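You operate a simulated robot arm through the tools that you are given. There is no shell and no other tool. Be economical: measure what you need, move in short steps, check, and stop when the job is done.

The job below is to be done with a simulated two-armed robot. You get a single attempt, and the scene is never put back.

## Task
Put the terminal block labelled "3" from the mixing bench under the taps on the white sachet there and the terminal block marked "1" on top of the fuse carton there. Take the loose castor with the cream wheel and put it on top of the junction box on the left end of the steel bench. Any order will do. Set down upright: loose castor with the cream wheel.

It is judged by the outcome, as a careful person would: the job done as asked, and still so three seconds after it is handed in. It fails if anything else is knocked over, pushed out of place, dropped, spilled or broken.

## Robot
Two 7-joint arms with two-finger parallel grippers on one trunk, on a base that drives. Base frame: it is fixed to the floor where the robot stands at the start and does not move with it; the origin is under the middle of the robot, x ahead of it, y to its left, z up. Units: m, degrees, N and s.
The left shoulder is at the start at [0.05, 0.165, 1.23], the right one opposite. Places, roughly: junction box [-0.25, -4.75, 0.75]; loose castor with the cream wheel (7x6x8 cm) [0.4, -4.8, 0.4]. Payload 3.91 kg a hand.
The TCP of each hand is the grasp point between the finger pads, 0.03 m short of the fingertips. In the tool frame z runs along the fingers and y along their closing line. Largest opening 0.11 m; finger width 0.02, thickness 0.01; the body of the gripper, 0.048 by 0.112 m, starts 0.055 m behind the TCP.
Orientation is that of the tool frame in the base frame, as [roll, pitch, yaw] about the fixed x, y, z axes, in that order (R = Rz(yaw) Ry(pitch) Rx(roll)). With the fingers straight down and closing along the base's y, the tool's x points along the base's -x, its y along +y and its z along -z.

## Interface
- The arms move only by the tool arm_command. It takes "left_commands", "right_commands" or both (then of equal length, played together; a hand with none holds still); each is a list of rows, each an object (a shift or turn left out is 0, a gripper value left out holds the last) with "travel": the shift along the tool's x, y, z in m, a list of three; "dr": the turn, a rotation vector about the tool's x, y, z in degrees, a list of three; "claw": the gripper command, from -1 (fully open) to 1 (shut), values between in proportion. In form: [{"travel": [dx, dy, dz], "dr": [wx, wy, wz], "claw": claw}, ...]. A call has 1 to 12 rows; each row is the pose to reach, as a shift and turn from the pose commanded when the call began, along the tool's axes at that moment. A row lasts 0.2 s, in which the tool goes at most 0.05 m and 8.6 degrees; a call with a longer step from one row to the next is refused whole, and so is a gripper value outside its range. Where a pose cannot be reached the arm comes as near as it can. A force on the tool above 40 N (or 10 N above the force at the start of the call, whichever is more), or a blocked arm, ends the call early, and 0.2 s more pass. Each finger travels about 0.045 m/s and halts on what it meets, pressing with about 26 N; the grip force reading is that of the motor and also rises with nothing between the fingers. The clock runs only during rows and for 0.2 s after the last one: add rows that repeat a pose to give the fingers time. The reply holds the time, the measured pose of the TCP, the force on the tool along the base axes, the opening and the grip force, in the units named above and with some noise, with the torque about the TCP (base axes, N m) and any sound that the robot's microphone picked up.
- Cameras (640 x 400 px; columns grow to the right, rows downward): "scene" is now at [0.1162, -0.0123, 1.398]; the picture's right is [-0.13, -0.99, 0.00], its down [-0.59, 0.08, -0.80] and it looks along [0.79, -0.10, -0.60] (base axes); focal length 271 px, centre (320, 200). "left" rides on the left gripper at [0.072, -0.017, -0.103] in its tool frame; the picture's right is [0.23, 0.97, 0.00], its down [-0.76, 0.18, -0.62] and it looks along [-0.61, 0.14, 0.78] (tool axes); focal length 222 px, centre (320, 200). "right" rides on the right gripper at [0.072, 0.017, -0.103] in its tool frame; the picture's right is [-0.23, 0.97, 0.00], its down [-0.76, -0.18, -0.62] and it looks along [-0.61, -0.14, 0.78] (tool axes); focal length 222 px, centre (320, 200). There is no depth. A picture from a camera that has moved, and an enlarged one, comes with that camera's place and axes in the base frame and with its lens.
- capture(camera): a new picture of that camera. The clock stands still meanwhile.
- move_column(by): slides the trunk up (or, below 0, down) by that many m; the arms and the scene camera ride with it, the base frame stays. It gives what a move gives, with no picture.
- base_move(legs): drives the robot by 1 to 6 legs, each [ahead, left, turn to the left] in m, m and degrees, along the robot's own axes; the way and the turn of a leg run together, so that a leg with both is an arc; at most 1.5 m and 180 degrees a leg. The arms and the cameras ride along, it lands a little off, and it stops where it bumps. It gives what a move gives.
- aim_head(pan, tilt): turns the head with the scene camera to pan (to the left, within 80 degrees either way) and tilt (down, from -29 to 69), counted from straight ahead of the robot. It gives what a move gives.
- inspect(camera, box): a new picture of the part [left, top, right, bottom] of that camera's present view, enlarged. The clock stands still meanwhile.
- job_done(): hands the job in; it is judged then, once.

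Work in short steps. Places have to be worked out from the pictures, the camera data and where the tool is seen: move nearer, look again, correct. Check each grasp and each placing, and mend what went wrong. You have 165 turns and 118 pictures in all, those below and enlarged ones among them. Open the grippers and draw the arms clear of the work before you hand the job in, unless the task says otherwise; then end with one line.

The tools are called as name(argument=value, ...) on one line, values as JSON. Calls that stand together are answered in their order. arm_command: Moves the arms, as the interface text tells. Its arguments: {"type":"object","properties":{"left_commands":{"type":"array"},"right_commands":{"type":"array"}},"required":[]} The other tools are called the same way: move_column (by) slides the trunk up or down; base_move (legs) drives the base; aim_head (pan, tilt) turns the head that bears the scene camera; capture (camera) takes a picture; inspect (camera, box) takes an enlarged picture of a part of a camera's view; job_done () hands the job in.

At the start:

```text
clock: 0.0
left_position: [0.4442, 0.0657, 1.1819]
left_ee_rot: [180.0, 0.1, 180.0]
left_wrist_force: [0.6, 0.3, 0.6]
left_ft_torque: [0.01, 0.01, 0.03]
left_width: 0.1102
left_grip_force: 0.0
right_position: [0.3477, -0.2851, 1.1208]
right_ee_rot: [179.9, 0.0, -180.0]
right_wrist_force: [0.0, 0.2, -0.3]
right_ft_torque: [0.01, -0.01, 0.02]
right_width: 0.11
right_grip_force: 0.1
trunk travel left (down, up): [-0.45, 0.053]
robot x, y, heading: [0.0003, -0.0003, 0.1]
head pan, tilt: [-7.4, 36.9]
```

scene: 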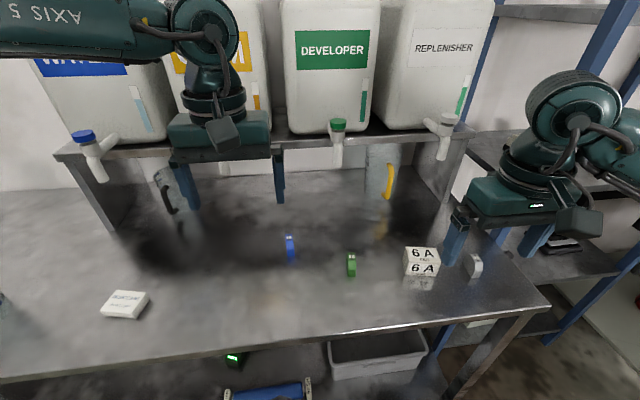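
right: 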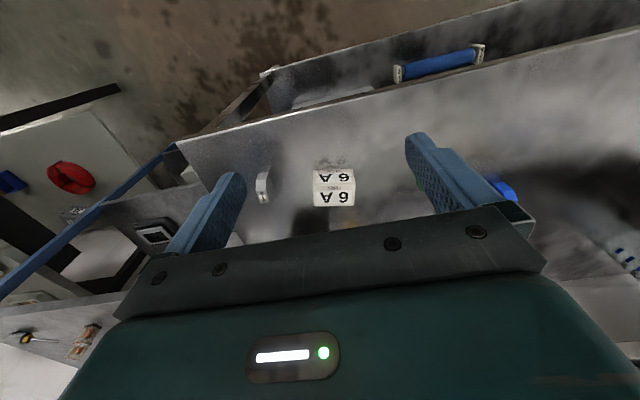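
left: 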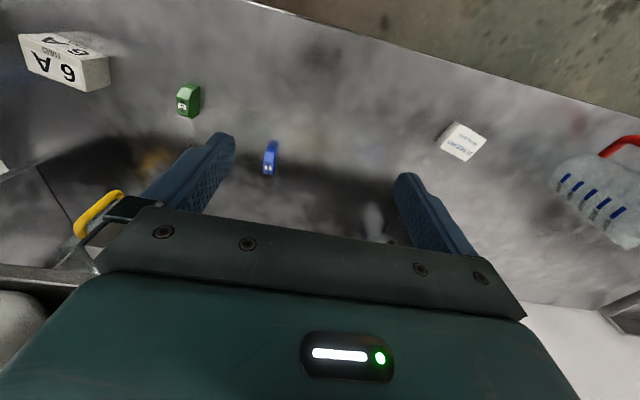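

I see a blue and a green block, a white sachet and the fuse carton. I'll enlarge to read labels.

inspect(camera="scene", box=[260, 220, 480, 320])

inspect(camera="left", box=[160, 70, 300, 190])

inspect(camera="scene", box=[0, 220, 260, 400])

```text
2.91 times, centred on (370, 270) of scene
camera zoom: at [0.1162, -0.0123, 1.398], right [-0.13, -0.99, 0.0], down [-0.59, 0.08, -0.8], along [0.79, -0.1, -0.6], focal length 788 px, centre (174, -4)
```

zoom: 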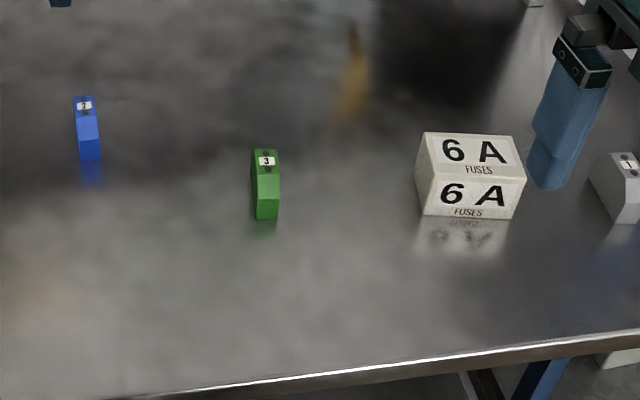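

```text
3.33 times, centred on (230, 130) of left
camera zoom: at [0.372, 0.0496, 1.2834], right [-0.23, 0.97, 0.0], down [0.76, 0.18, 0.62], along [0.61, 0.14, -0.78], focal length 740 px, centre (620, 433)
```

zoom: 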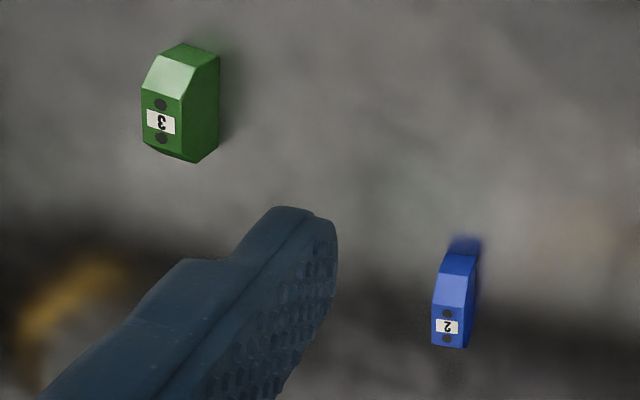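

```text
2.22 times, centred on (130, 310) of scene
camera zoom: at [0.1162, -0.0123, 1.398], right [-0.13, -0.99, 0.0], down [-0.59, 0.08, -0.8], along [0.79, -0.1, -0.6], focal length 602 px, centre (742, -44)
```

zoom: 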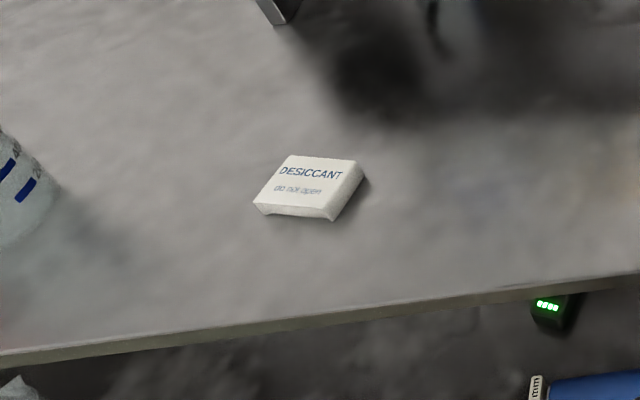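

Green is "3", the light grey one right of the fuse carton is "1". I look closer at those with the right camera.

inspect(camera="right", box=[230, 140, 380, 234])

inspect(camera="scene", box=[390, 220, 550, 320])

```text
4.26 times, centred on (305, 187) of right
camera zoom: at [0.2767, -0.2676, 1.221], right [0.23, 0.97, 0.0], down [0.76, -0.18, 0.62], along [0.61, -0.14, -0.78], focal length 945 px, centre (384, 255)
```

zoom: 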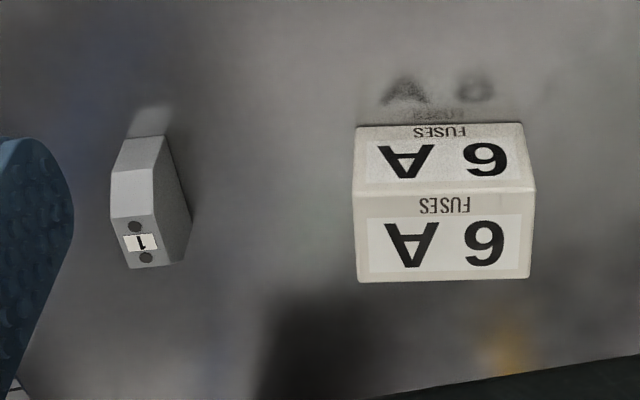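

```text
4.00 times, centred on (470, 270) of scene
camera zoom: at [0.1162, -0.0123, 1.398], right [-0.13, -0.99, 0.0], down [-0.59, 0.08, -0.8], along [0.79, -0.1, -0.6], focal length 1084 px, centre (-280, -80)
```

zoom: 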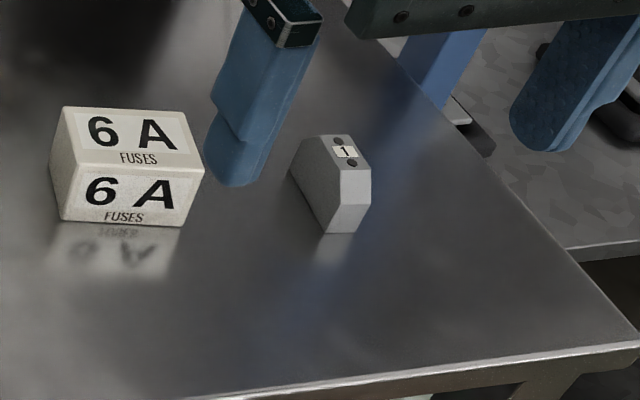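

Blocks' tops are at about z 0.925, block 1 near (0.474,-0.41), carton near (0.50,-0.30). I move the right hand above block 1 to test reach.

arm_command(right_commands=[{"travel": [-0.025, -0.03, 0.01]}, {"travel": [-0.05, -0.06, 0.02]}, {"travel": [-0.08, -0.09, 0.03]}, {"travel": [-0.105, -0.115, 0.05]}, {"travel": [-0.105, -0.125, 0.09]}, {"travel": [-0.105, -0.125, 0.09]}])

capture(camera="right")

capture(camera="scene")

```text
clock: 1.4
left_position: [0.4449, 0.0661, 1.1817]
left_ee_rot: [180.0, 0.1, -179.9]
left_wrist_force: [0.0, -0.1, -1.0]
left_ft_torque: [0.0, 0.01, 0.0]
left_width: 0.11
left_grip_force: 0.1
right_position: [0.4533, -0.411, 1.0297]
right_ee_rot: [180.0, 0.0, 180.0]
right_wrist_force: [0.0, 0.3, -0.4]
right_ft_torque: [0.0, 0.01, -0.01]
right_width: 0.1102
right_grip_force: 0.0
trunk travel left (down, up): [-0.45, 0.053]
robot x, y, heading: [-0.0026, -0.0017, 0.2]
head pan, tilt: [-7.4, 36.9]
```

```text
109 pictures are left
camera right: at [0.3816, -0.3928, 1.1318], right [0.23, 0.97, 0.0], down [0.76, -0.18, 0.62], along [0.61, -0.14, -0.78], focal length 222 px, centre (320, 200)
```

right: 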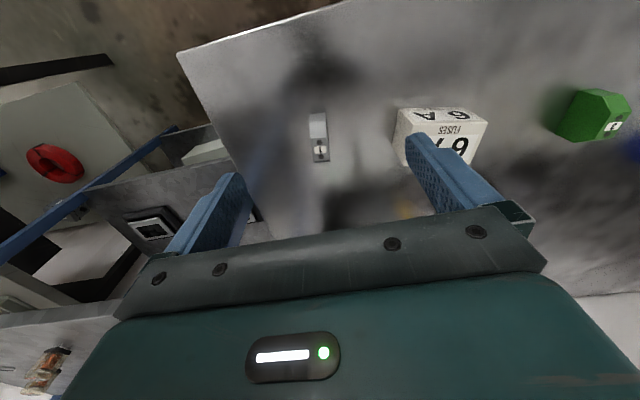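

```text
108 pictures are left
camera scene: at [0.1162, -0.012, 1.398], right [-0.13, -0.99, 0.0], down [-0.59, 0.08, -0.8], along [0.79, -0.1, -0.6], focal length 271 px, centre (320, 200)
```

scene: 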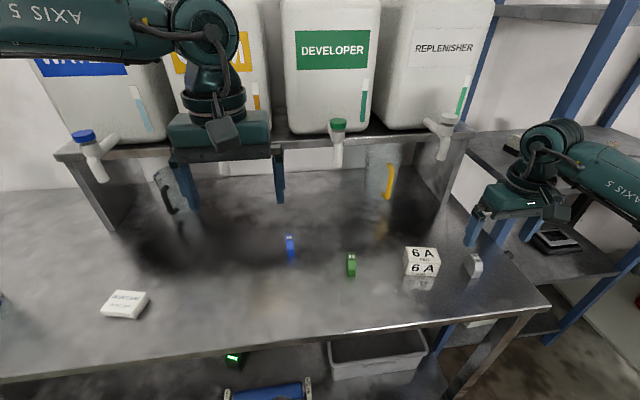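

Reach is fine. Block 1 centre ≈ (0.480,-0.414), its long axis turned about -13°. I turn the hand accordingly, half-close it, and come down partway.

arm_command(right_commands=[{"travel": [-0.014, -0.002, 0.02], "dr": [0, 0, 6.5], "claw": 0}, {"travel": [-0.028, -0.004, 0.04], "dr": [0, 0, 13], "claw": 0}, {"travel": [-0.028, -0.004, 0.07], "dr": [0, 0, 13], "claw": 0}, {"travel": [-0.028, -0.004, 0.07], "dr": [0, 0, 13], "claw": 0}])

capture(camera="right")

inspect(camera="scene", box=[400, 200, 560, 300])

```text
clock: 2.4
left_position: [0.4444, 0.0659, 1.1805]
left_ee_rot: [-180.0, 0.1, -180.0]
left_wrist_force: [0.8, 0.2, -0.2]
left_ft_torque: [0.03, -0.02, 0.0]
left_width: 0.1102
left_grip_force: 0.1
right_position: [0.4829, -0.4169, 0.9593]
right_ee_rot: [179.9, 0.1, 166.9]
right_wrist_force: [0.9, 1.4, -0.3]
right_ft_torque: [0.0, 0.02, 0.01]
right_width: 0.0553
right_grip_force: 0.1
trunk travel left (down, up): [-0.45, 0.053]
robot x, y, heading: [-0.0025, 0.001, 0.0]
head pan, tilt: [-7.4, 36.9]
```

```text
107 pictures are left
camera right: at [0.4154, -0.3828, 1.0614], right [0.44, 0.9, 0.0], down [0.7, -0.35, 0.62], along [0.56, -0.28, -0.78], focal length 222 px, centre (320, 200)
```

right: 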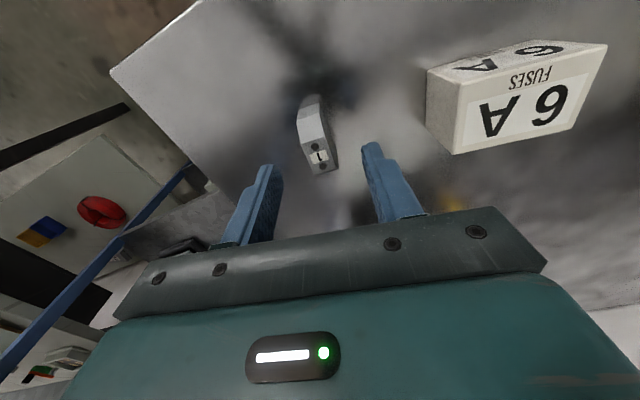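

```text
4.00 times, centred on (480, 250) of scene
camera zoom: at [0.1161, -0.0122, 1.398], right [-0.13, -0.99, 0.0], down [-0.59, 0.08, -0.8], along [0.79, -0.1, -0.6], focal length 1084 px, centre (-320, 0)
```

zoom: 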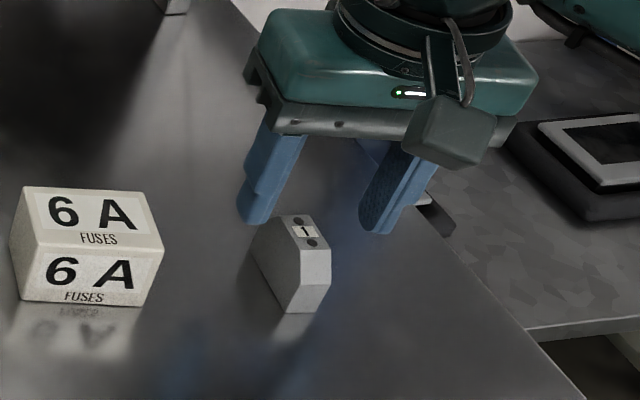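

Hand is centred over the block and aligned. I lower to z≈0.922 and close.

arm_command(right_commands=[{"travel": [0.001, 0.001, 0.02], "claw": 0}, {"travel": [0.002, 0.001, 0.037], "claw": 0}, {"travel": [0.002, 0.001, 0.037], "claw": 0.4}, {"travel": [0.002, 0.001, 0.037], "claw": 1}, {"travel": [0.002, 0.001, 0.037], "claw": 1}, {"travel": [0.002, 0.001, 0.037], "claw": 1}, {"travel": [0.002, 0.001, 0.037], "claw": 1}])

inspect(camera="scene", box=[400, 200, 560, 300])

```text
clock: 4.0
left_position: [0.4454, 0.0662, 1.1809]
left_ee_rot: [-179.9, 0.1, -179.8]
left_wrist_force: [-0.1, 0.1, 0.1]
left_ft_torque: [0.03, 0.01, -0.01]
left_width: 0.1102
left_grip_force: 0.0
right_position: [0.4795, -0.415, 0.923]
right_ee_rot: [-180.0, 0.0, 167.1]
right_wrist_force: [-0.2, -0.7, 0.0]
right_ft_torque: [-0.01, 0.01, -0.02]
right_width: 0.0176
right_grip_force: 25.2
trunk travel left (down, up): [-0.45, 0.053]
robot x, y, heading: [-0.0023, 0.0008, 0.2]
head pan, tilt: [-7.4, 36.9]
```

```text
4.00 times, centred on (480, 250) of scene
camera zoom: at [0.1162, -0.0123, 1.398], right [-0.13, -0.99, 0.0], down [-0.59, 0.08, -0.8], along [0.79, -0.1, -0.6], focal length 1084 px, centre (-320, 0)
```

zoom: 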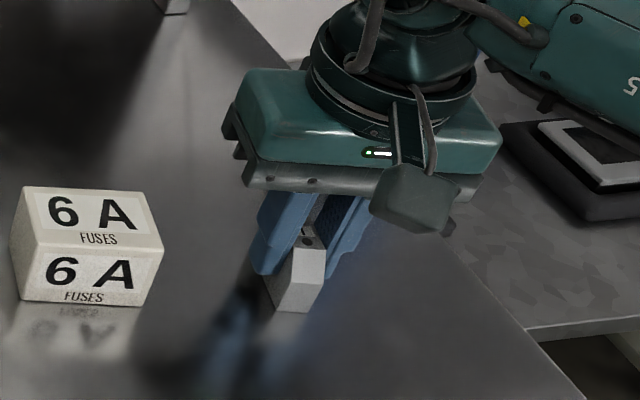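

Gripped (17.6 mm). I lift 8 cm and move over the carton centre (~0.506,-0.30), which is a pure tool-y shift of 0.1175.

arm_command(right_commands=[{"travel": [0, 0, -0.04]}, {"travel": [0, 0, -0.08]}, {"travel": [0, 0.04, -0.08]}, {"travel": [0, 0.08, -0.08]}, {"travel": [0, 0.1175, -0.08]}, {"travel": [0, 0.1175, -0.08]}])

capture(camera="right")

inspect(camera="scene", box=[340, 200, 500, 300])

```text
clock: 5.4
left_position: [0.4442, 0.0645, 1.1808]
left_ee_rot: [180.0, 0.1, -179.9]
left_wrist_force: [-0.1, 0.3, -0.3]
left_ft_torque: [0.01, -0.04, 0.02]
left_width: 0.1097
left_grip_force: 0.0
right_position: [0.5064, -0.2999, 1.0027]
right_ee_rot: [-180.0, 0.0, 166.9]
right_wrist_force: [0.1, 0.0, -0.4]
right_ft_torque: [-0.01, 0.01, -0.02]
right_width: 0.0172
right_grip_force: 26.4
trunk travel left (down, up): [-0.45, 0.053]
robot x, y, heading: [0.0035, 0.0024, -0.2]
head pan, tilt: [-7.4, 36.9]
```

```text
104 pictures are left
camera right: at [0.4407, -0.2652, 1.1041], right [0.44, 0.9, 0.0], down [0.7, -0.34, 0.62], along [0.56, -0.28, -0.78], focal length 222 px, centre (320, 200)
```

right: 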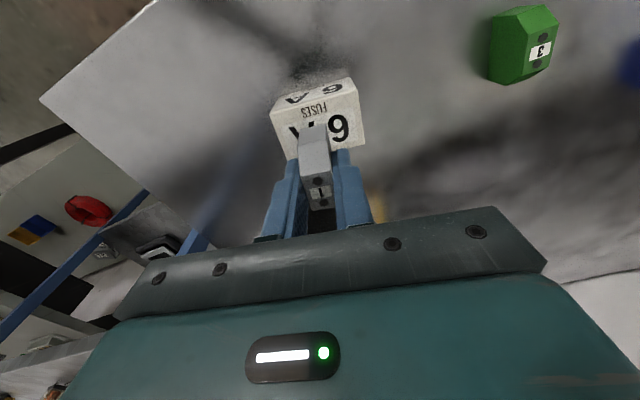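

```text
4.00 times, centred on (420, 250) of scene
camera zoom: at [0.1159, -0.0128, 1.398], right [-0.13, -0.99, 0.0], down [-0.59, 0.08, -0.8], along [0.79, -0.1, -0.6], focal length 1084 px, centre (-80, 0)
```

zoom: 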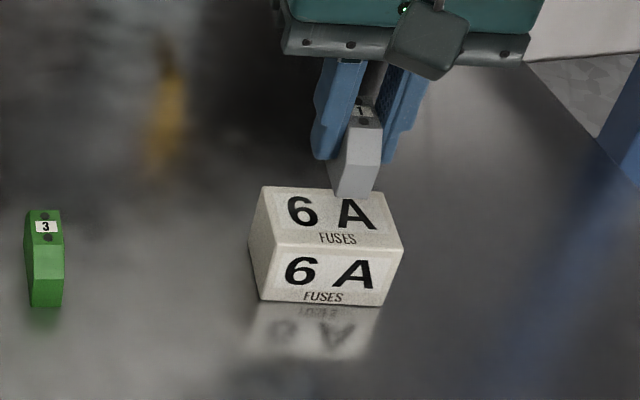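

Aligned above the carton. I lower to just above the expected contact (TCP ≈0.974) and look.

arm_command(right_commands=[{"travel": [0, 0.003, 0.015]}, {"travel": [0, 0.003, 0.029]}, {"travel": [0, 0.003, 0.029]}])

inspect(camera="scene", box=[370, 210, 466, 290])

```text
clock: 6.2
left_position: [0.4445, 0.0656, 1.1816]
left_ee_rot: [-180.0, 0.1, -179.9]
left_wrist_force: [-0.5, 0.0, 0.3]
left_ft_torque: [0.04, 0.03, -0.02]
left_width: 0.1099
left_grip_force: 0.0
right_position: [0.5065, -0.2962, 0.9731]
right_ee_rot: [179.9, 0.0, 167.0]
right_wrist_force: [0.4, -0.4, 0.2]
right_ft_torque: [-0.01, 0.0, -0.02]
right_width: 0.0173
right_grip_force: 25.9
trunk travel left (down, up): [-0.45, 0.053]
robot x, y, heading: [0.0025, 0.0014, -0.1]
head pan, tilt: [-7.4, 36.9]
```

```text
5.00 times, centred on (418, 250) of scene
camera zoom: at [0.1162, -0.0123, 1.398], right [-0.13, -0.99, 0.0], down [-0.59, 0.08, -0.8], along [0.79, -0.1, -0.6], focal length 1355 px, centre (-170, -50)
```

zoom: 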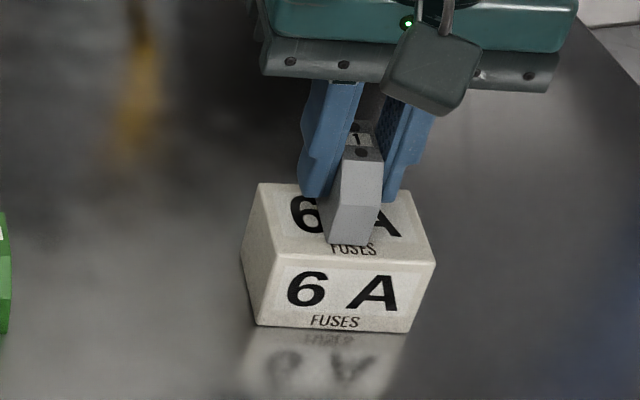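

Close above the carton top. I lower in 2 mm rows and watch the force.

arm_command(right_commands=[{"travel": [0, 0, 0.002]}, {"travel": [0, 0, 0.004]}])

```text
clock: 6.8
left_position: [0.4428, 0.0667, 1.1801]
left_ee_rot: [-179.8, 0.1, -179.9]
left_wrist_force: [0.2, 0.8, 0.8]
left_ft_torque: [0.04, -0.02, -0.02]
left_width: 0.1099
left_grip_force: 0.0
right_position: [0.506, -0.2954, 0.9718]
right_ee_rot: [179.9, 0.2, 166.9]
right_wrist_force: [-0.6, -0.9, 16.4]
right_ft_torque: [0.02, 0.24, -0.01]
right_width: 0.0172
right_grip_force: 26.4
trunk travel left (down, up): [-0.45, 0.053]
robot x, y, heading: [-0.0034, -0.0015, -0.2]
head pan, tilt: [-7.4, 36.9]
```

Contact at 16 N. I ease up 3 mm, open, and lift off.

arm_command(right_commands=[{"travel": [0, 0, -0.003]}, {"travel": [0, 0, -0.003], "claw": 0.3}, {"travel": [0, 0, -0.003], "claw": 0.0}, {"travel": [0, 0, -0.003], "claw": 0.0}, {"travel": [0, 0, -0.003], "claw": 0.0}, {"travel": [0, 0, -0.04], "claw": 0.0}, {"travel": [0, 0, -0.08], "claw": 0.0}, {"travel": [0, 0, -0.12], "claw": 0.0}])

inspect(camera="scene", box=[370, 210, 466, 290])

```text
clock: 8.6
left_position: [0.444, 0.067, 1.1809]
left_ee_rot: [-180.0, 0.1, -179.9]
left_wrist_force: [-0.7, 0.2, -0.2]
left_ft_torque: [0.01, -0.02, -0.02]
left_width: 0.1099
left_grip_force: 0.1
right_position: [0.5078, -0.2972, 1.0891]
right_ee_rot: [180.0, -0.1, 167.0]
right_wrist_force: [-0.5, 0.2, -0.3]
right_ft_torque: [-0.03, 0.06, 0.01]
right_width: 0.055
right_grip_force: 0.0
trunk travel left (down, up): [-0.45, 0.053]
robot x, y, heading: [0.0002, -0.0011, 0.1]
head pan, tilt: [-7.4, 36.9]
```

```text
5.00 times, centred on (418, 250) of scene
camera zoom: at [0.1159, -0.012, 1.398], right [-0.13, -0.99, 0.0], down [-0.59, 0.08, -0.8], along [0.79, -0.1, -0.6], focal length 1355 px, centre (-170, -50)
```

zoom: 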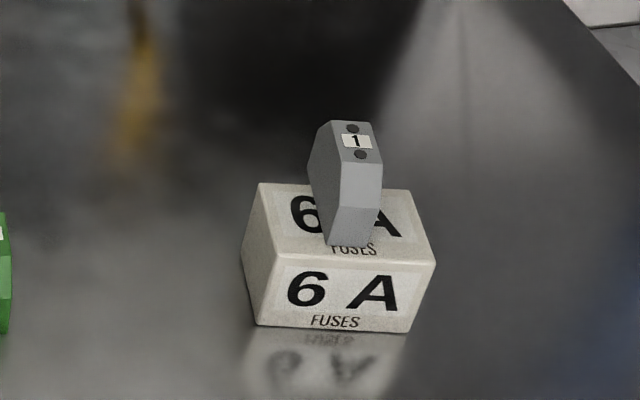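

Block 1 stands well on the carton. Now I withdraw the right hand sideways and bring the left hand above the green block.

arm_command(right_commands=[{"travel": [0.016, -0.025, -0.005]}, {"travel": [0.032, -0.05, -0.01]}, {"travel": [0.048, -0.075, -0.015]}, {"travel": [0.064, -0.1, -0.02]}, {"travel": [0.08, -0.125, -0.025]}, {"travel": [0.09, -0.144, -0.03]}, {"travel": [0.09, -0.144, -0.03]}], left_commands=[{"travel": [0, -0.01, 0.01]}, {"travel": [-0.005, -0.05, 0.03]}, {"travel": [-0.01, -0.09, 0.055]}, {"travel": [-0.02, -0.13, 0.08]}, {"travel": [-0.025, -0.17, 0.105]}, {"travel": [-0.03, -0.2, 0.13]}, {"travel": [-0.03, -0.2, 0.13]}])

capture(camera="left")

capture(camera="scene")

```text
clock: 10.2
left_position: [0.474, -0.1305, 1.0505]
left_ee_rot: [-179.9, 0.1, -179.9]
left_wrist_force: [-0.6, 0.1, 0.1]
left_ft_torque: [-0.03, 0.01, -0.02]
left_width: 0.1101
left_grip_force: 0.0
right_position: [0.385, -0.4175, 1.1214]
right_ee_rot: [180.0, 0.0, 167.0]
right_wrist_force: [-0.7, -0.1, 0.0]
right_ft_torque: [-0.01, 0.01, 0.0]
right_width: 0.0549
right_grip_force: 0.0
trunk travel left (down, up): [-0.45, 0.053]
robot x, y, heading: [0.0018, 0.0015, -0.1]
head pan, tilt: [-7.4, 36.9]
```

```text
100 pictures are left
camera left: at [0.4024, -0.1475, 1.1525], right [-0.23, 0.97, 0.0], down [0.76, 0.18, 0.62], along [0.61, 0.14, -0.78], focal length 222 px, centre (320, 200)
```

left: 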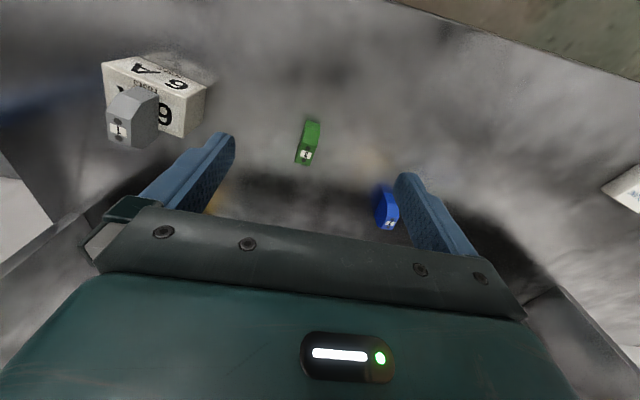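

```text
99 pictures are left
camera scene: at [0.1163, -0.0118, 1.398], right [-0.13, -0.99, 0.0], down [-0.59, 0.08, -0.8], along [0.79, -0.1, -0.6], focal length 271 px, centre (320, 200)
```

scene: 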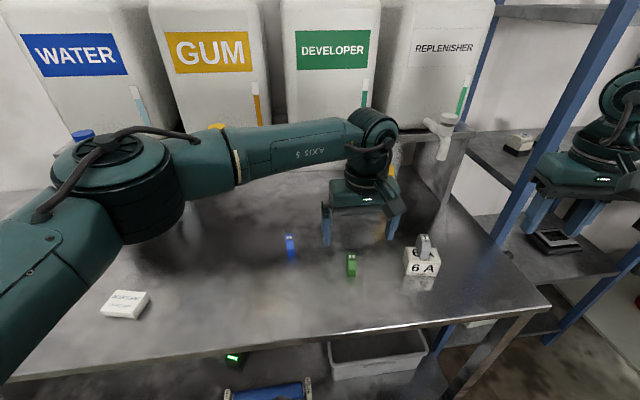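

Green label ≈ (0.519,-0.137). I move closer over it, half-closing.

arm_command(left_commands=[{"travel": [-0.015, -0.002, 0.03], "claw": 0}, {"travel": [-0.03, -0.004, 0.06], "claw": 0}, {"travel": [-0.043, -0.0065, 0.085], "claw": 0}, {"travel": [-0.043, -0.0065, 0.085], "claw": 0}])

capture(camera="left")

inspect(camera="left", box=[270, 60, 370, 200])

inspect(camera="scene", box=[300, 210, 396, 290])

```text
clock: 11.2
left_position: [0.5183, -0.1393, 0.9653]
left_ee_rot: [-179.9, 0.1, -179.8]
left_wrist_force: [-0.7, 0.5, -0.5]
left_ft_torque: [0.02, 0.0, -0.03]
left_width: 0.0548
left_grip_force: 0.1
right_position: [0.3869, -0.4171, 1.1202]
right_ee_rot: [-180.0, 0.0, 167.0]
right_wrist_force: [-0.6, 0.0, -0.5]
right_ft_torque: [-0.01, 0.03, 0.0]
right_width: 0.0547
right_grip_force: 0.2
trunk travel left (down, up): [-0.45, 0.053]
robot x, y, heading: [0.0027, 0.0024, -0.0]
head pan, tilt: [-7.4, 36.9]
```

```text
98 pictures are left
camera left: at [0.4458, -0.1559, 1.0676], right [-0.23, 0.97, 0.0], down [0.76, 0.18, 0.62], along [0.61, 0.14, -0.78], focal length 222 px, centre (320, 200)
```

left: 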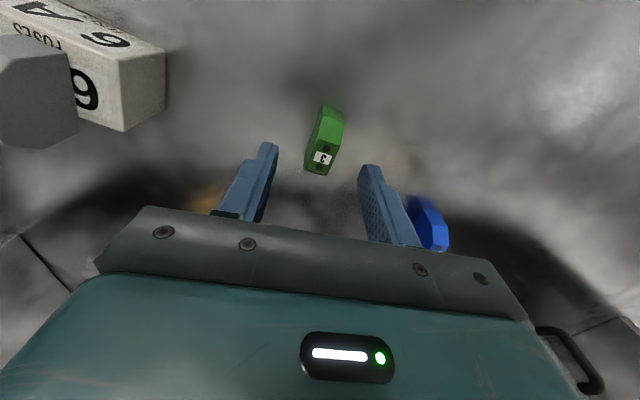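

```text
2.86 times, centred on (320, 130) of left
camera zoom: at [0.4458, -0.1559, 1.0676], right [-0.23, 0.97, 0.0], down [0.76, 0.18, 0.62], along [0.61, 0.14, -0.78], focal length 635 px, centre (320, 400)
```

zoom: 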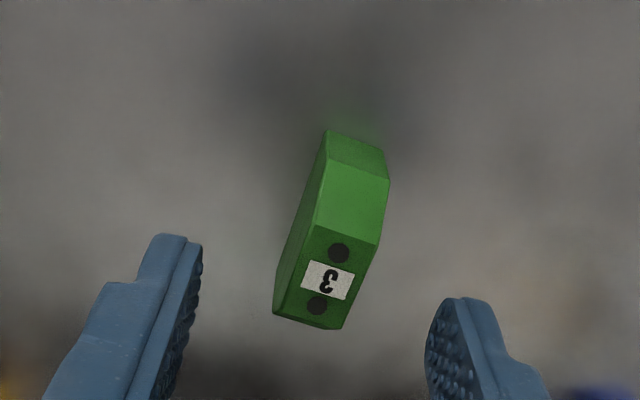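

```text
5.00 times, centred on (348, 250) of scene
camera zoom: at [0.1161, -0.0121, 1.398], right [-0.13, -0.99, 0.0], down [-0.59, 0.08, -0.8], along [0.79, -0.1, -0.6], focal length 1355 px, centre (180, -50)
```

zoom: 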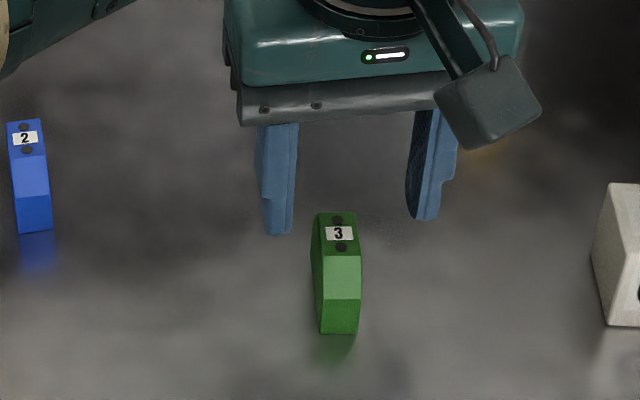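

Block 3 centre ≈ (0.519,-0.137), axis about -6°. I rotate 6°, lower to z 0.922 and close.

arm_command(left_commands=[{"travel": [-0.001, 0.002, 0.01], "dr": [0, 0, 6], "claw": 0}, {"travel": [-0.001, 0.002, 0.03], "dr": [0, 0, 6], "claw": 0}, {"travel": [-0.001, 0.002, 0.043], "dr": [0, 0, 6], "claw": 0}, {"travel": [-0.001, 0.002, 0.043], "dr": [0, 0, 6], "claw": 0.4}, {"travel": [-0.001, 0.002, 0.043], "dr": [0, 0, 6], "claw": 1}, {"travel": [-0.001, 0.002, 0.043], "dr": [0, 0, 6], "claw": 1}, {"travel": [-0.001, 0.002, 0.043], "dr": [0, 0, 6], "claw": 1}, {"travel": [-0.001, 0.002, 0.043], "dr": [0, 0, 6], "claw": 1}])

inspect(camera="scene", box=[300, 210, 396, 290])

```text
clock: 13.0
left_position: [0.5204, -0.1326, 0.9295]
left_ee_rot: [-179.9, 0.1, 174.2]
left_wrist_force: [0.2, -0.1, 0.6]
left_ft_torque: [-0.01, -0.03, 0.03]
left_width: 0.0171
left_grip_force: 26.5
left hand out of reach, approached as far as the arm can: row 2, 3, 4, 5, 6, 7, 8
right_position: [0.3861, -0.4177, 1.1198]
right_ee_rot: [180.0, -0.1, 166.9]
right_wrist_force: [0.0, 0.1, 0.0]
right_ft_torque: [0.03, 0.01, -0.02]
right_width: 0.055
right_grip_force: 0.1
trunk travel left (down, up): [-0.45, 0.053]
robot x, y, heading: [0.002, 0.0003, 0.0]
head pan, tilt: [-7.4, 36.9]
```

```text
5.00 times, centred on (348, 250) of scene
camera zoom: at [0.1162, -0.0123, 1.398], right [-0.13, -0.99, 0.0], down [-0.59, 0.08, -0.8], along [0.79, -0.1, -0.6], focal length 1355 px, centre (180, -50)
```

zoom: 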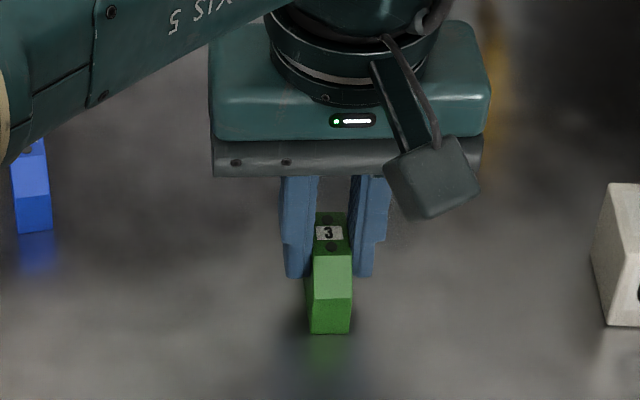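

Gripped block 3 (17.1 mm). I lift 10 cm and carry it left toward the sachet, staying short of it for a look.

arm_command(left_commands=[{"travel": [0, 0, -0.045]}, {"travel": [0, 0, -0.09]}, {"travel": [0.01, 0.04, -0.1]}, {"travel": [0.02, 0.085, -0.1]}, {"travel": [0.031, 0.13, -0.1]}, {"travel": [0.042, 0.175, -0.1]}, {"travel": [0.053, 0.22, -0.1]}, {"travel": [0.064, 0.265, -0.1]}, {"travel": [0.075, 0.31, -0.1]}, {"travel": [0.086, 0.355, -0.1]}, {"travel": [0.096, 0.395, -0.1]}, {"travel": [0.096, 0.395, -0.1]}])

capture(camera="left")

capture(camera="scene")

```text
clock: 15.6
left_position: [0.4663, 0.2706, 1.0288]
left_ee_rot: [-180.0, 0.1, 174.0]
left_wrist_force: [0.0, -0.4, 0.3]
left_ft_torque: [-0.03, 0.01, 0.0]
left_width: 0.0173
left_grip_force: 26.0
right_position: [0.3865, -0.4183, 1.1205]
right_ee_rot: [-180.0, 0.0, 167.0]
right_wrist_force: [-0.4, -0.3, 0.2]
right_ft_torque: [0.01, 0.01, -0.01]
right_width: 0.0548
right_grip_force: 0.0
trunk travel left (down, up): [-0.45, 0.053]
robot x, y, heading: [0.0009, -0.0016, 0.1]
head pan, tilt: [-7.4, 36.9]
```

```text
94 pictures are left
camera left: at [0.3917, 0.2622, 1.1313], right [-0.12, 0.99, 0.0], down [0.78, 0.1, 0.62], along [0.62, 0.08, -0.78], focal length 222 px, centre (320, 200)
```

left: 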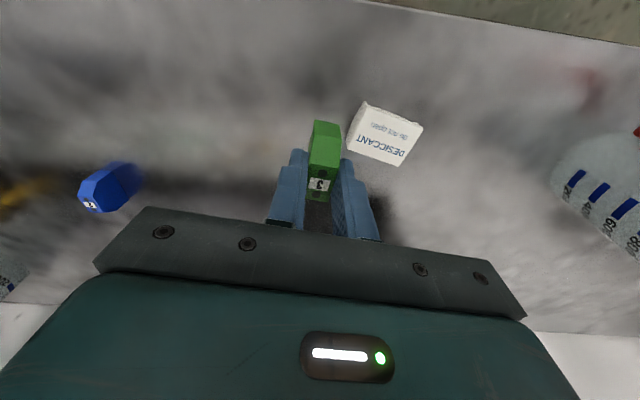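

```text
93 pictures are left
camera scene: at [0.1164, -0.0127, 1.398], right [-0.13, -0.99, 0.0], down [-0.6, 0.08, -0.8], along [0.79, -0.1, -0.6], focal length 271 px, centre (320, 200)
```

scene: 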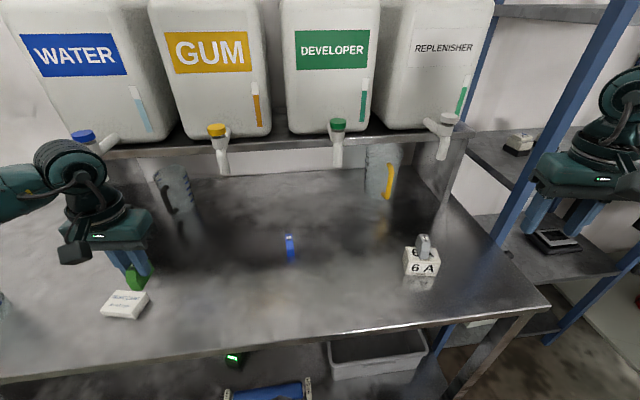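

Sachet centre ≈ (0.482,0.347). I move over it and lower to TCP z≈0.965, then look.

arm_command(left_commands=[{"travel": [-0.004, 0.04, 0.0]}, {"travel": [-0.0077, 0.0772, 0.0]}, {"travel": [-0.0077, 0.0772, 0.03]}, {"travel": [-0.0077, 0.0772, 0.06]}, {"travel": [-0.0077, 0.0772, 0.06]}])

capture(camera="left")

inspect(camera="scene", box=[80, 240, 200, 330])

```text
clock: 16.8
left_position: [0.4824, 0.3486, 0.9687]
left_ee_rot: [-180.0, 0.2, 174.1]
left_wrist_force: [-0.4, -0.2, 0.3]
left_ft_torque: [-0.04, 0.0, -0.03]
left_width: 0.0169
left_grip_force: 26.0
right_position: [0.386, -0.4178, 1.1207]
right_ee_rot: [180.0, 0.0, 167.0]
right_wrist_force: [0.5, -0.7, -0.1]
right_ft_torque: [0.05, 0.01, 0.02]
right_width: 0.055
right_grip_force: 0.0
trunk travel left (down, up): [-0.45, 0.053]
robot x, y, heading: [0.0002, -0.0011, -0.1]
head pan, tilt: [-7.4, 36.9]
```

```text
92 pictures are left
camera left: at [0.4077, 0.3391, 1.0714], right [-0.13, 0.99, 0.0], down [0.77, 0.1, 0.62], along [0.62, 0.08, -0.78], focal length 222 px, centre (320, 200)
```

left: 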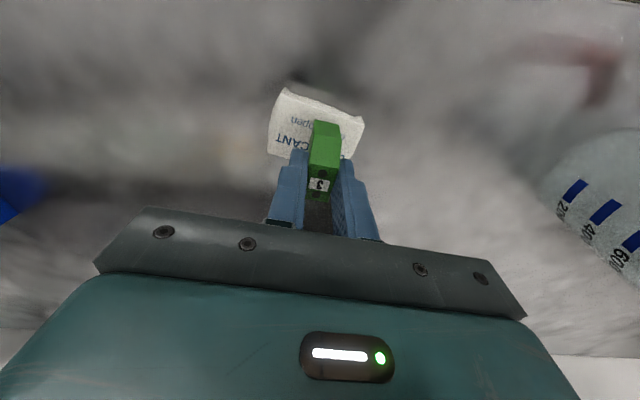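

```text
4.44 times, centred on (140, 285) of scene
camera zoom: at [0.1161, -0.0124, 1.398], right [-0.13, -0.99, 0.0], down [-0.59, 0.08, -0.8], along [0.79, -0.1, -0.6], focal length 1204 px, centre (1120, -178)
```

zoom: 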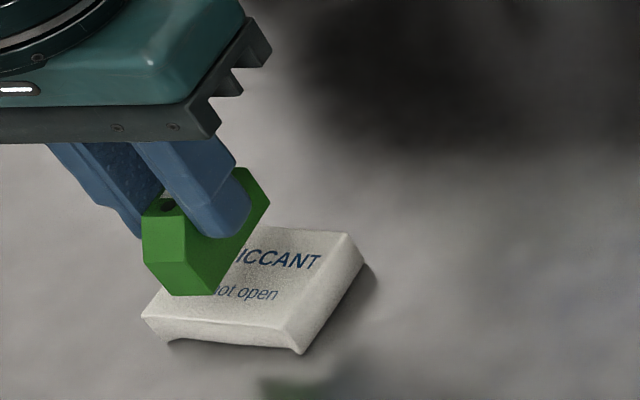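

Centred over the sachet, ~2 cm above. I lower 12 mm, then 2 mm rows until contact.

arm_command(left_commands=[{"travel": [0, 0, 0.008]}, {"travel": [0, 0, 0.012]}, {"travel": [0, 0, 0.012]}])

inspect(camera="scene", box=[80, 240, 200, 330])

```text
clock: 17.6
left_position: [0.4813, 0.3475, 0.9581]
left_ee_rot: [180.0, 0.1, 174.1]
left_wrist_force: [0.0, -0.4, 0.3]
left_ft_torque: [0.03, 0.01, 0.03]
left_width: 0.0172
left_grip_force: 25.5
right_position: [0.3853, -0.4169, 1.1209]
right_ee_rot: [179.9, 0.1, 167.0]
right_wrist_force: [0.9, 0.5, 0.3]
right_ft_torque: [0.01, 0.02, 0.0]
right_width: 0.0549
right_grip_force: 0.1
trunk travel left (down, up): [-0.45, 0.053]
robot x, y, heading: [-0.0018, -0.0015, -0.1]
head pan, tilt: [-7.4, 36.9]
```

```text
4.44 times, centred on (140, 285) of scene
camera zoom: at [0.1162, -0.0123, 1.398], right [-0.13, -0.99, 0.0], down [-0.59, 0.08, -0.8], along [0.79, -0.1, -0.6], focal length 1204 px, centre (1120, -178)
```

zoom: 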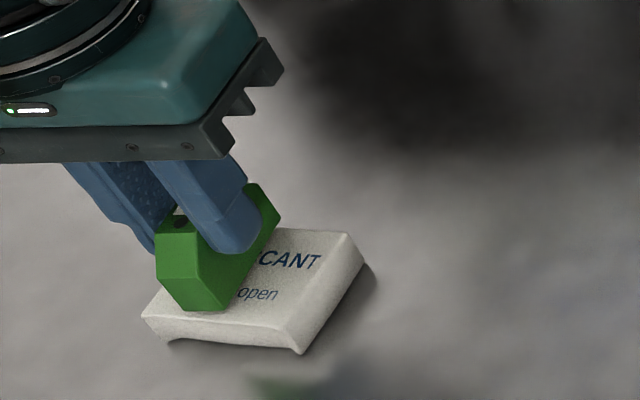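

Still a few mm above; the block sits slightly toward the front-left. I shift 6 mm forward and 4 mm right, then lower in small rows.

arm_command(left_commands=[{"travel": [-0.0064, -0.0034, 0]}, {"travel": [-0.0064, -0.0034, 0.003]}, {"travel": [-0.0064, -0.0034, 0.005]}, {"travel": [-0.0064, -0.0034, 0.007]}])

inspect(camera="scene", box=[80, 240, 200, 330])

```text
clock: 18.6
left_position: [0.4877, 0.3427, 0.9533]
left_ee_rot: [180.0, 0.4, 174.1]
left_wrist_force: [-1.9, 2.8, 14.8]
left_ft_torque: [0.17, 0.29, 0.03]
left_width: 0.0172
left_grip_force: 26.1
right_position: [0.3859, -0.4177, 1.1202]
right_ee_rot: [179.9, 0.1, 167.0]
right_wrist_force: [-0.1, -0.5, 0.2]
right_ft_torque: [-0.01, 0.04, -0.02]
right_width: 0.0551
right_grip_force: 0.1
trunk travel left (down, up): [-0.45, 0.053]
robot x, y, heading: [0.0011, -0.0004, 0.2]
head pan, tilt: [-7.4, 36.9]
```

```text
4.44 times, centred on (140, 285) of scene
camera zoom: at [0.1146, -0.0129, 1.3985], right [-0.13, -0.99, 0.0], down [-0.59, 0.08, -0.8], along [0.79, -0.1, -0.6], focal length 1204 px, centre (1120, -178)
```

zoom: 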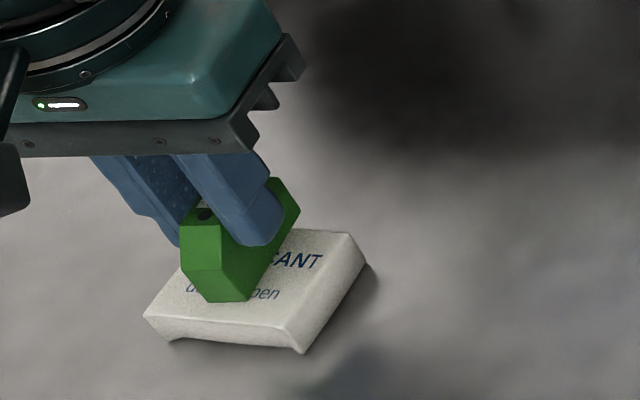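

Contact on the sachet. I ease up, open, and lift.

arm_command(left_commands=[{"travel": [0, 0, -0.003]}, {"travel": [0, 0, -0.003], "claw": 0.3}, {"travel": [0, 0, -0.003], "claw": 0.0}, {"travel": [0, 0, -0.003], "claw": 0.0}, {"travel": [0, 0, -0.003], "claw": 0.0}, {"travel": [0, 0, -0.04], "claw": 0.0}, {"travel": [0, 0, -0.08], "claw": 0.0}, {"travel": [0, 0, -0.12], "claw": 0.0}])

inspect(camera="scene", box=[80, 240, 200, 330])

```text
clock: 20.4
left_position: [0.4866, 0.3432, 1.072]
left_ee_rot: [-180.0, 0.0, 174.0]
left_wrist_force: [0.3, -0.3, 0.7]
left_ft_torque: [-0.01, 0.02, 0.0]
left_width: 0.0553
left_grip_force: 0.1
right_position: [0.3863, -0.4179, 1.1209]
right_ee_rot: [-179.9, 0.0, 167.0]
right_wrist_force: [0.0, 0.0, -0.2]
right_ft_torque: [-0.03, -0.02, -0.02]
right_width: 0.0551
right_grip_force: 0.0
trunk travel left (down, up): [-0.45, 0.053]
robot x, y, heading: [0.0001, 0.0001, -0.2]
head pan, tilt: [-7.4, 36.9]
```

```text
4.44 times, centred on (140, 285) of scene
camera zoom: at [0.116, -0.0127, 1.398], right [-0.13, -0.99, 0.0], down [-0.59, 0.08, -0.8], along [0.79, -0.1, -0.6], focal length 1204 px, centre (1120, -178)
```

zoom: 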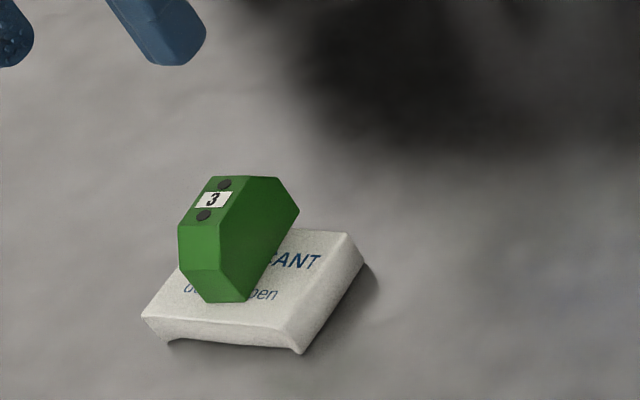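

Both blocks placed. I raise and tuck both arms, restoring their yaw, before driving.

arm_command(left_commands=[{"travel": [0.02, -0.01, -0.04], "dr": [0, 0, 0]}, {"travel": [0.05, -0.03, -0.07], "dr": [0, 0, -2]}, {"travel": [0.08, -0.055, -0.1], "dr": [0, 0, -4]}, {"travel": [0.11, -0.08, -0.12], "dr": [0, 0, -6]}, {"travel": [0.14, -0.11, -0.13], "dr": [0, 0, -6]}, {"travel": [0.166, -0.138, -0.13], "dr": [0, 0, -6]}, {"travel": [0.166, -0.138, -0.13], "dr": [0, 0, -6]}], right_commands=[{"travel": [0.02, 0.02, -0.01], "dr": [0, 0, -5]}, {"travel": [0.04, 0.04, -0.02], "dr": [0, 0, -10]}, {"travel": [0.06, 0.06, -0.03], "dr": [0, 0, -13]}, {"travel": [0.08, 0.08, -0.04], "dr": [0, 0, -13]}, {"travel": [0.1, 0.1, -0.05], "dr": [0, 0, -13]}, {"travel": [0.115, 0.115, -0.06], "dr": [0, 0, -13]}, {"travel": [0.115, 0.115, -0.06], "dr": [0, 0, -13]}])

aim_head(pan=-78, tilt=20)

capture(camera="scene")

```text
clock: 22.0
left_position: [0.3067, 0.2228, 1.2003]
left_ee_rot: [-179.9, 0.1, -179.9]
left_wrist_force: [0.3, 0.1, 0.4]
left_ft_torque: [-0.03, 0.02, -0.03]
left_width: 0.055
left_grip_force: 0.0
right_position: [0.2997, -0.278, 1.1806]
right_ee_rot: [180.0, 0.0, 180.0]
right_wrist_force: [0.1, -0.2, -0.3]
right_ft_torque: [0.05, 0.0, 0.01]
right_width: 0.055
right_grip_force: 0.1
trunk travel left (down, up): [-0.45, 0.053]
robot x, y, heading: [0.0046, -0.0009, -0.1]
head pan, tilt: [-7.4, 36.9]
```

```text
clock: 23.4
left_position: [0.3072, 0.2228, 1.2001]
left_ee_rot: [180.0, 0.1, -179.9]
left_wrist_force: [0.6, -1.0, 1.0]
left_ft_torque: [-0.01, 0.02, 0.03]
left_width: 0.0551
left_grip_force: 0.2
right_position: [0.3, -0.2788, 1.1805]
right_ee_rot: [-179.9, 0.0, 180.0]
right_wrist_force: [0.0, 0.1, -0.4]
right_ft_torque: [0.02, 0.01, 0.0]
right_width: 0.0552
right_grip_force: 0.1
trunk travel left (down, up): [-0.45, 0.053]
robot x, y, heading: [0.0027, -0.0012, -0.2]
head pan, tilt: [-78.0, 20.0]
```

```text
87 pictures are left
camera scene: at [0.0493, -0.0922, 1.4247], right [-0.98, -0.21, 0.0], down [-0.07, 0.33, -0.94], along [0.2, -0.92, -0.34], focal length 271 px, centre (320, 200)
```

scene: 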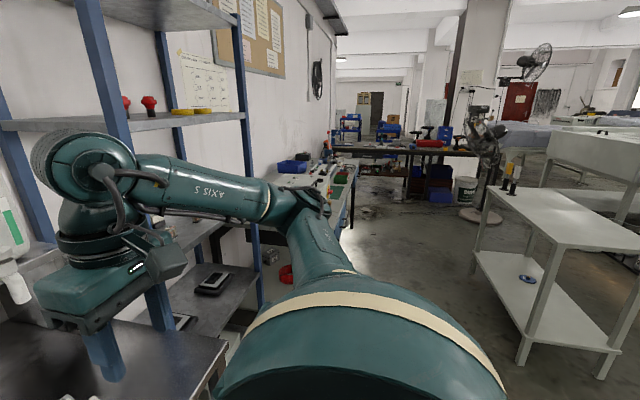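

I zoom toward the far bench where the junction box should be.

inspect(camera="scene", box=[270, 90, 530, 250])

```text
2.46 times, centred on (400, 170) of scene
camera zoom: at [0.0493, -0.0922, 1.4247], right [-0.98, -0.21, 0.0], down [-0.07, 0.33, -0.94], along [0.2, -0.92, -0.34], focal length 667 px, centre (123, 274)
```

zoom: 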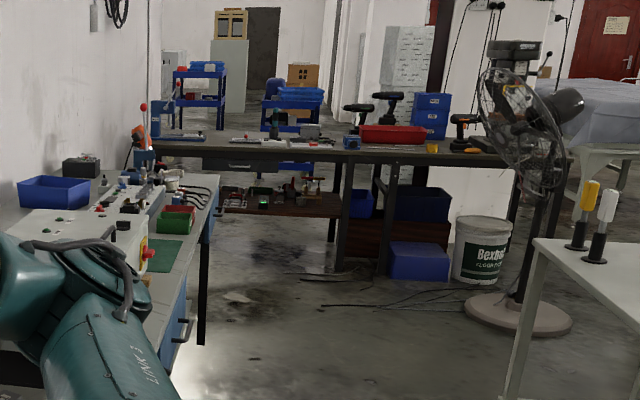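

The steel bench is at the far end (y≈-4.5), with a low shelf under its left end. The aisle is roughly x -0.85…0.28. I back off slightly, turn partway right, and look behind.

base_move(legs=[[-0.15, 0, 0], [0, 0, -40]])

capture(camera="scene")

```text
clock: 26.7
left_position: [0.2263, -0.0282, 1.2006]
left_ee_rot: [179.9, 0.2, 139.9]
left_wrist_force: [0.0, 0.7, 0.5]
left_ft_torque: [-0.01, -0.02, 0.03]
left_width: 0.0547
left_grip_force: 0.0
right_position: [-0.1022, -0.4053, 1.1789]
right_ee_rot: [180.0, 0.0, 139.9]
right_wrist_force: [0.0, 0.7, -0.2]
right_ft_torque: [0.01, 0.03, -0.01]
right_width: 0.0547
right_grip_force: 0.0
trunk travel left (down, up): [-0.45, 0.053]
robot x, y, heading: [-0.152, 0.0, -40.3]
head pan, tilt: [-78.0, 20.0]
```

```text
85 pictures are left
camera scene: at [-0.1728, -0.1023, 1.4247], right [-0.88, 0.47, 0.0], down [0.16, 0.3, -0.94], along [-0.44, -0.83, -0.34], focal length 271 px, centre (320, 200)
```

scene: 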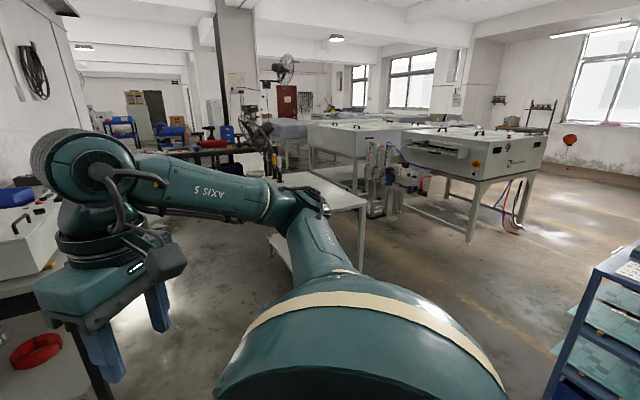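

Clear. I finish the turn to -90°, then drive down the aisle at x≈-0.3 for 1.5 m and look.

base_move(legs=[[0, 0, -50], [1.4, -0.15, 0]])

aim_head(pan=0, tilt=22)

capture(camera="scene")

```text
clock: 35.9
left_position: [-0.0738, -1.7094, 1.2002]
left_ee_rot: [-180.0, 0.0, 90.3]
left_wrist_force: [-0.7, 0.6, 0.3]
left_ft_torque: [-0.04, -0.04, 0.0]
left_width: 0.055
left_grip_force: 0.2
right_position: [-0.5747, -1.703, 1.1807]
right_ee_rot: [-180.0, 0.0, 90.2]
right_wrist_force: [0.5, 0.0, 0.4]
right_ft_torque: [-0.01, -0.03, 0.03]
right_width: 0.055
right_grip_force: 0.0
trunk travel left (down, up): [-0.45, 0.053]
robot x, y, heading: [-0.2987, -1.4001, -89.4]
head pan, tilt: [-78.0, 20.0]
```

```text
clock: 37.5
left_position: [-0.0737, -1.7087, 1.1995]
left_ee_rot: [-180.0, 0.1, 90.3]
left_wrist_force: [-0.9, 0.6, 0.3]
left_ft_torque: [0.0, 0.01, -0.02]
left_width: 0.0548
left_grip_force: 0.0
right_position: [-0.5752, -1.7038, 1.1815]
right_ee_rot: [-180.0, 0.0, 90.2]
right_wrist_force: [-0.6, 0.9, -0.1]
right_ft_torque: [-0.01, 0.01, 0.01]
right_width: 0.055
right_grip_force: 0.0
trunk travel left (down, up): [-0.45, 0.053]
robot x, y, heading: [-0.2997, -1.4015, -90.1]
head pan, tilt: [0.0, 22.0]
```

```text
84 pictures are left
camera scene: at [-0.2964, -1.5258, 1.4215], right [-1.0, 0.0, 0.0], down [0.0, 0.37, -0.93], along [0.0, -0.93, -0.37], focal length 271 px, centre (320, 200)
```

scene: 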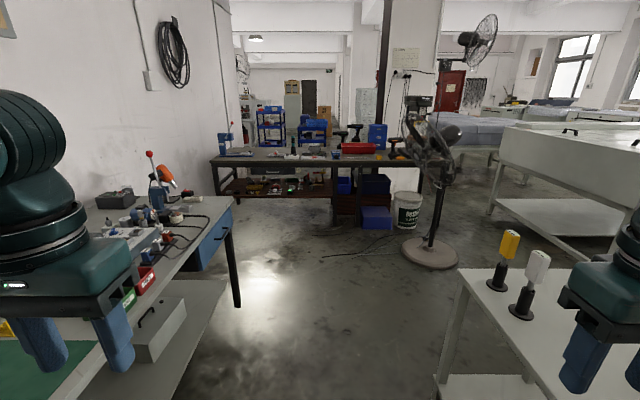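

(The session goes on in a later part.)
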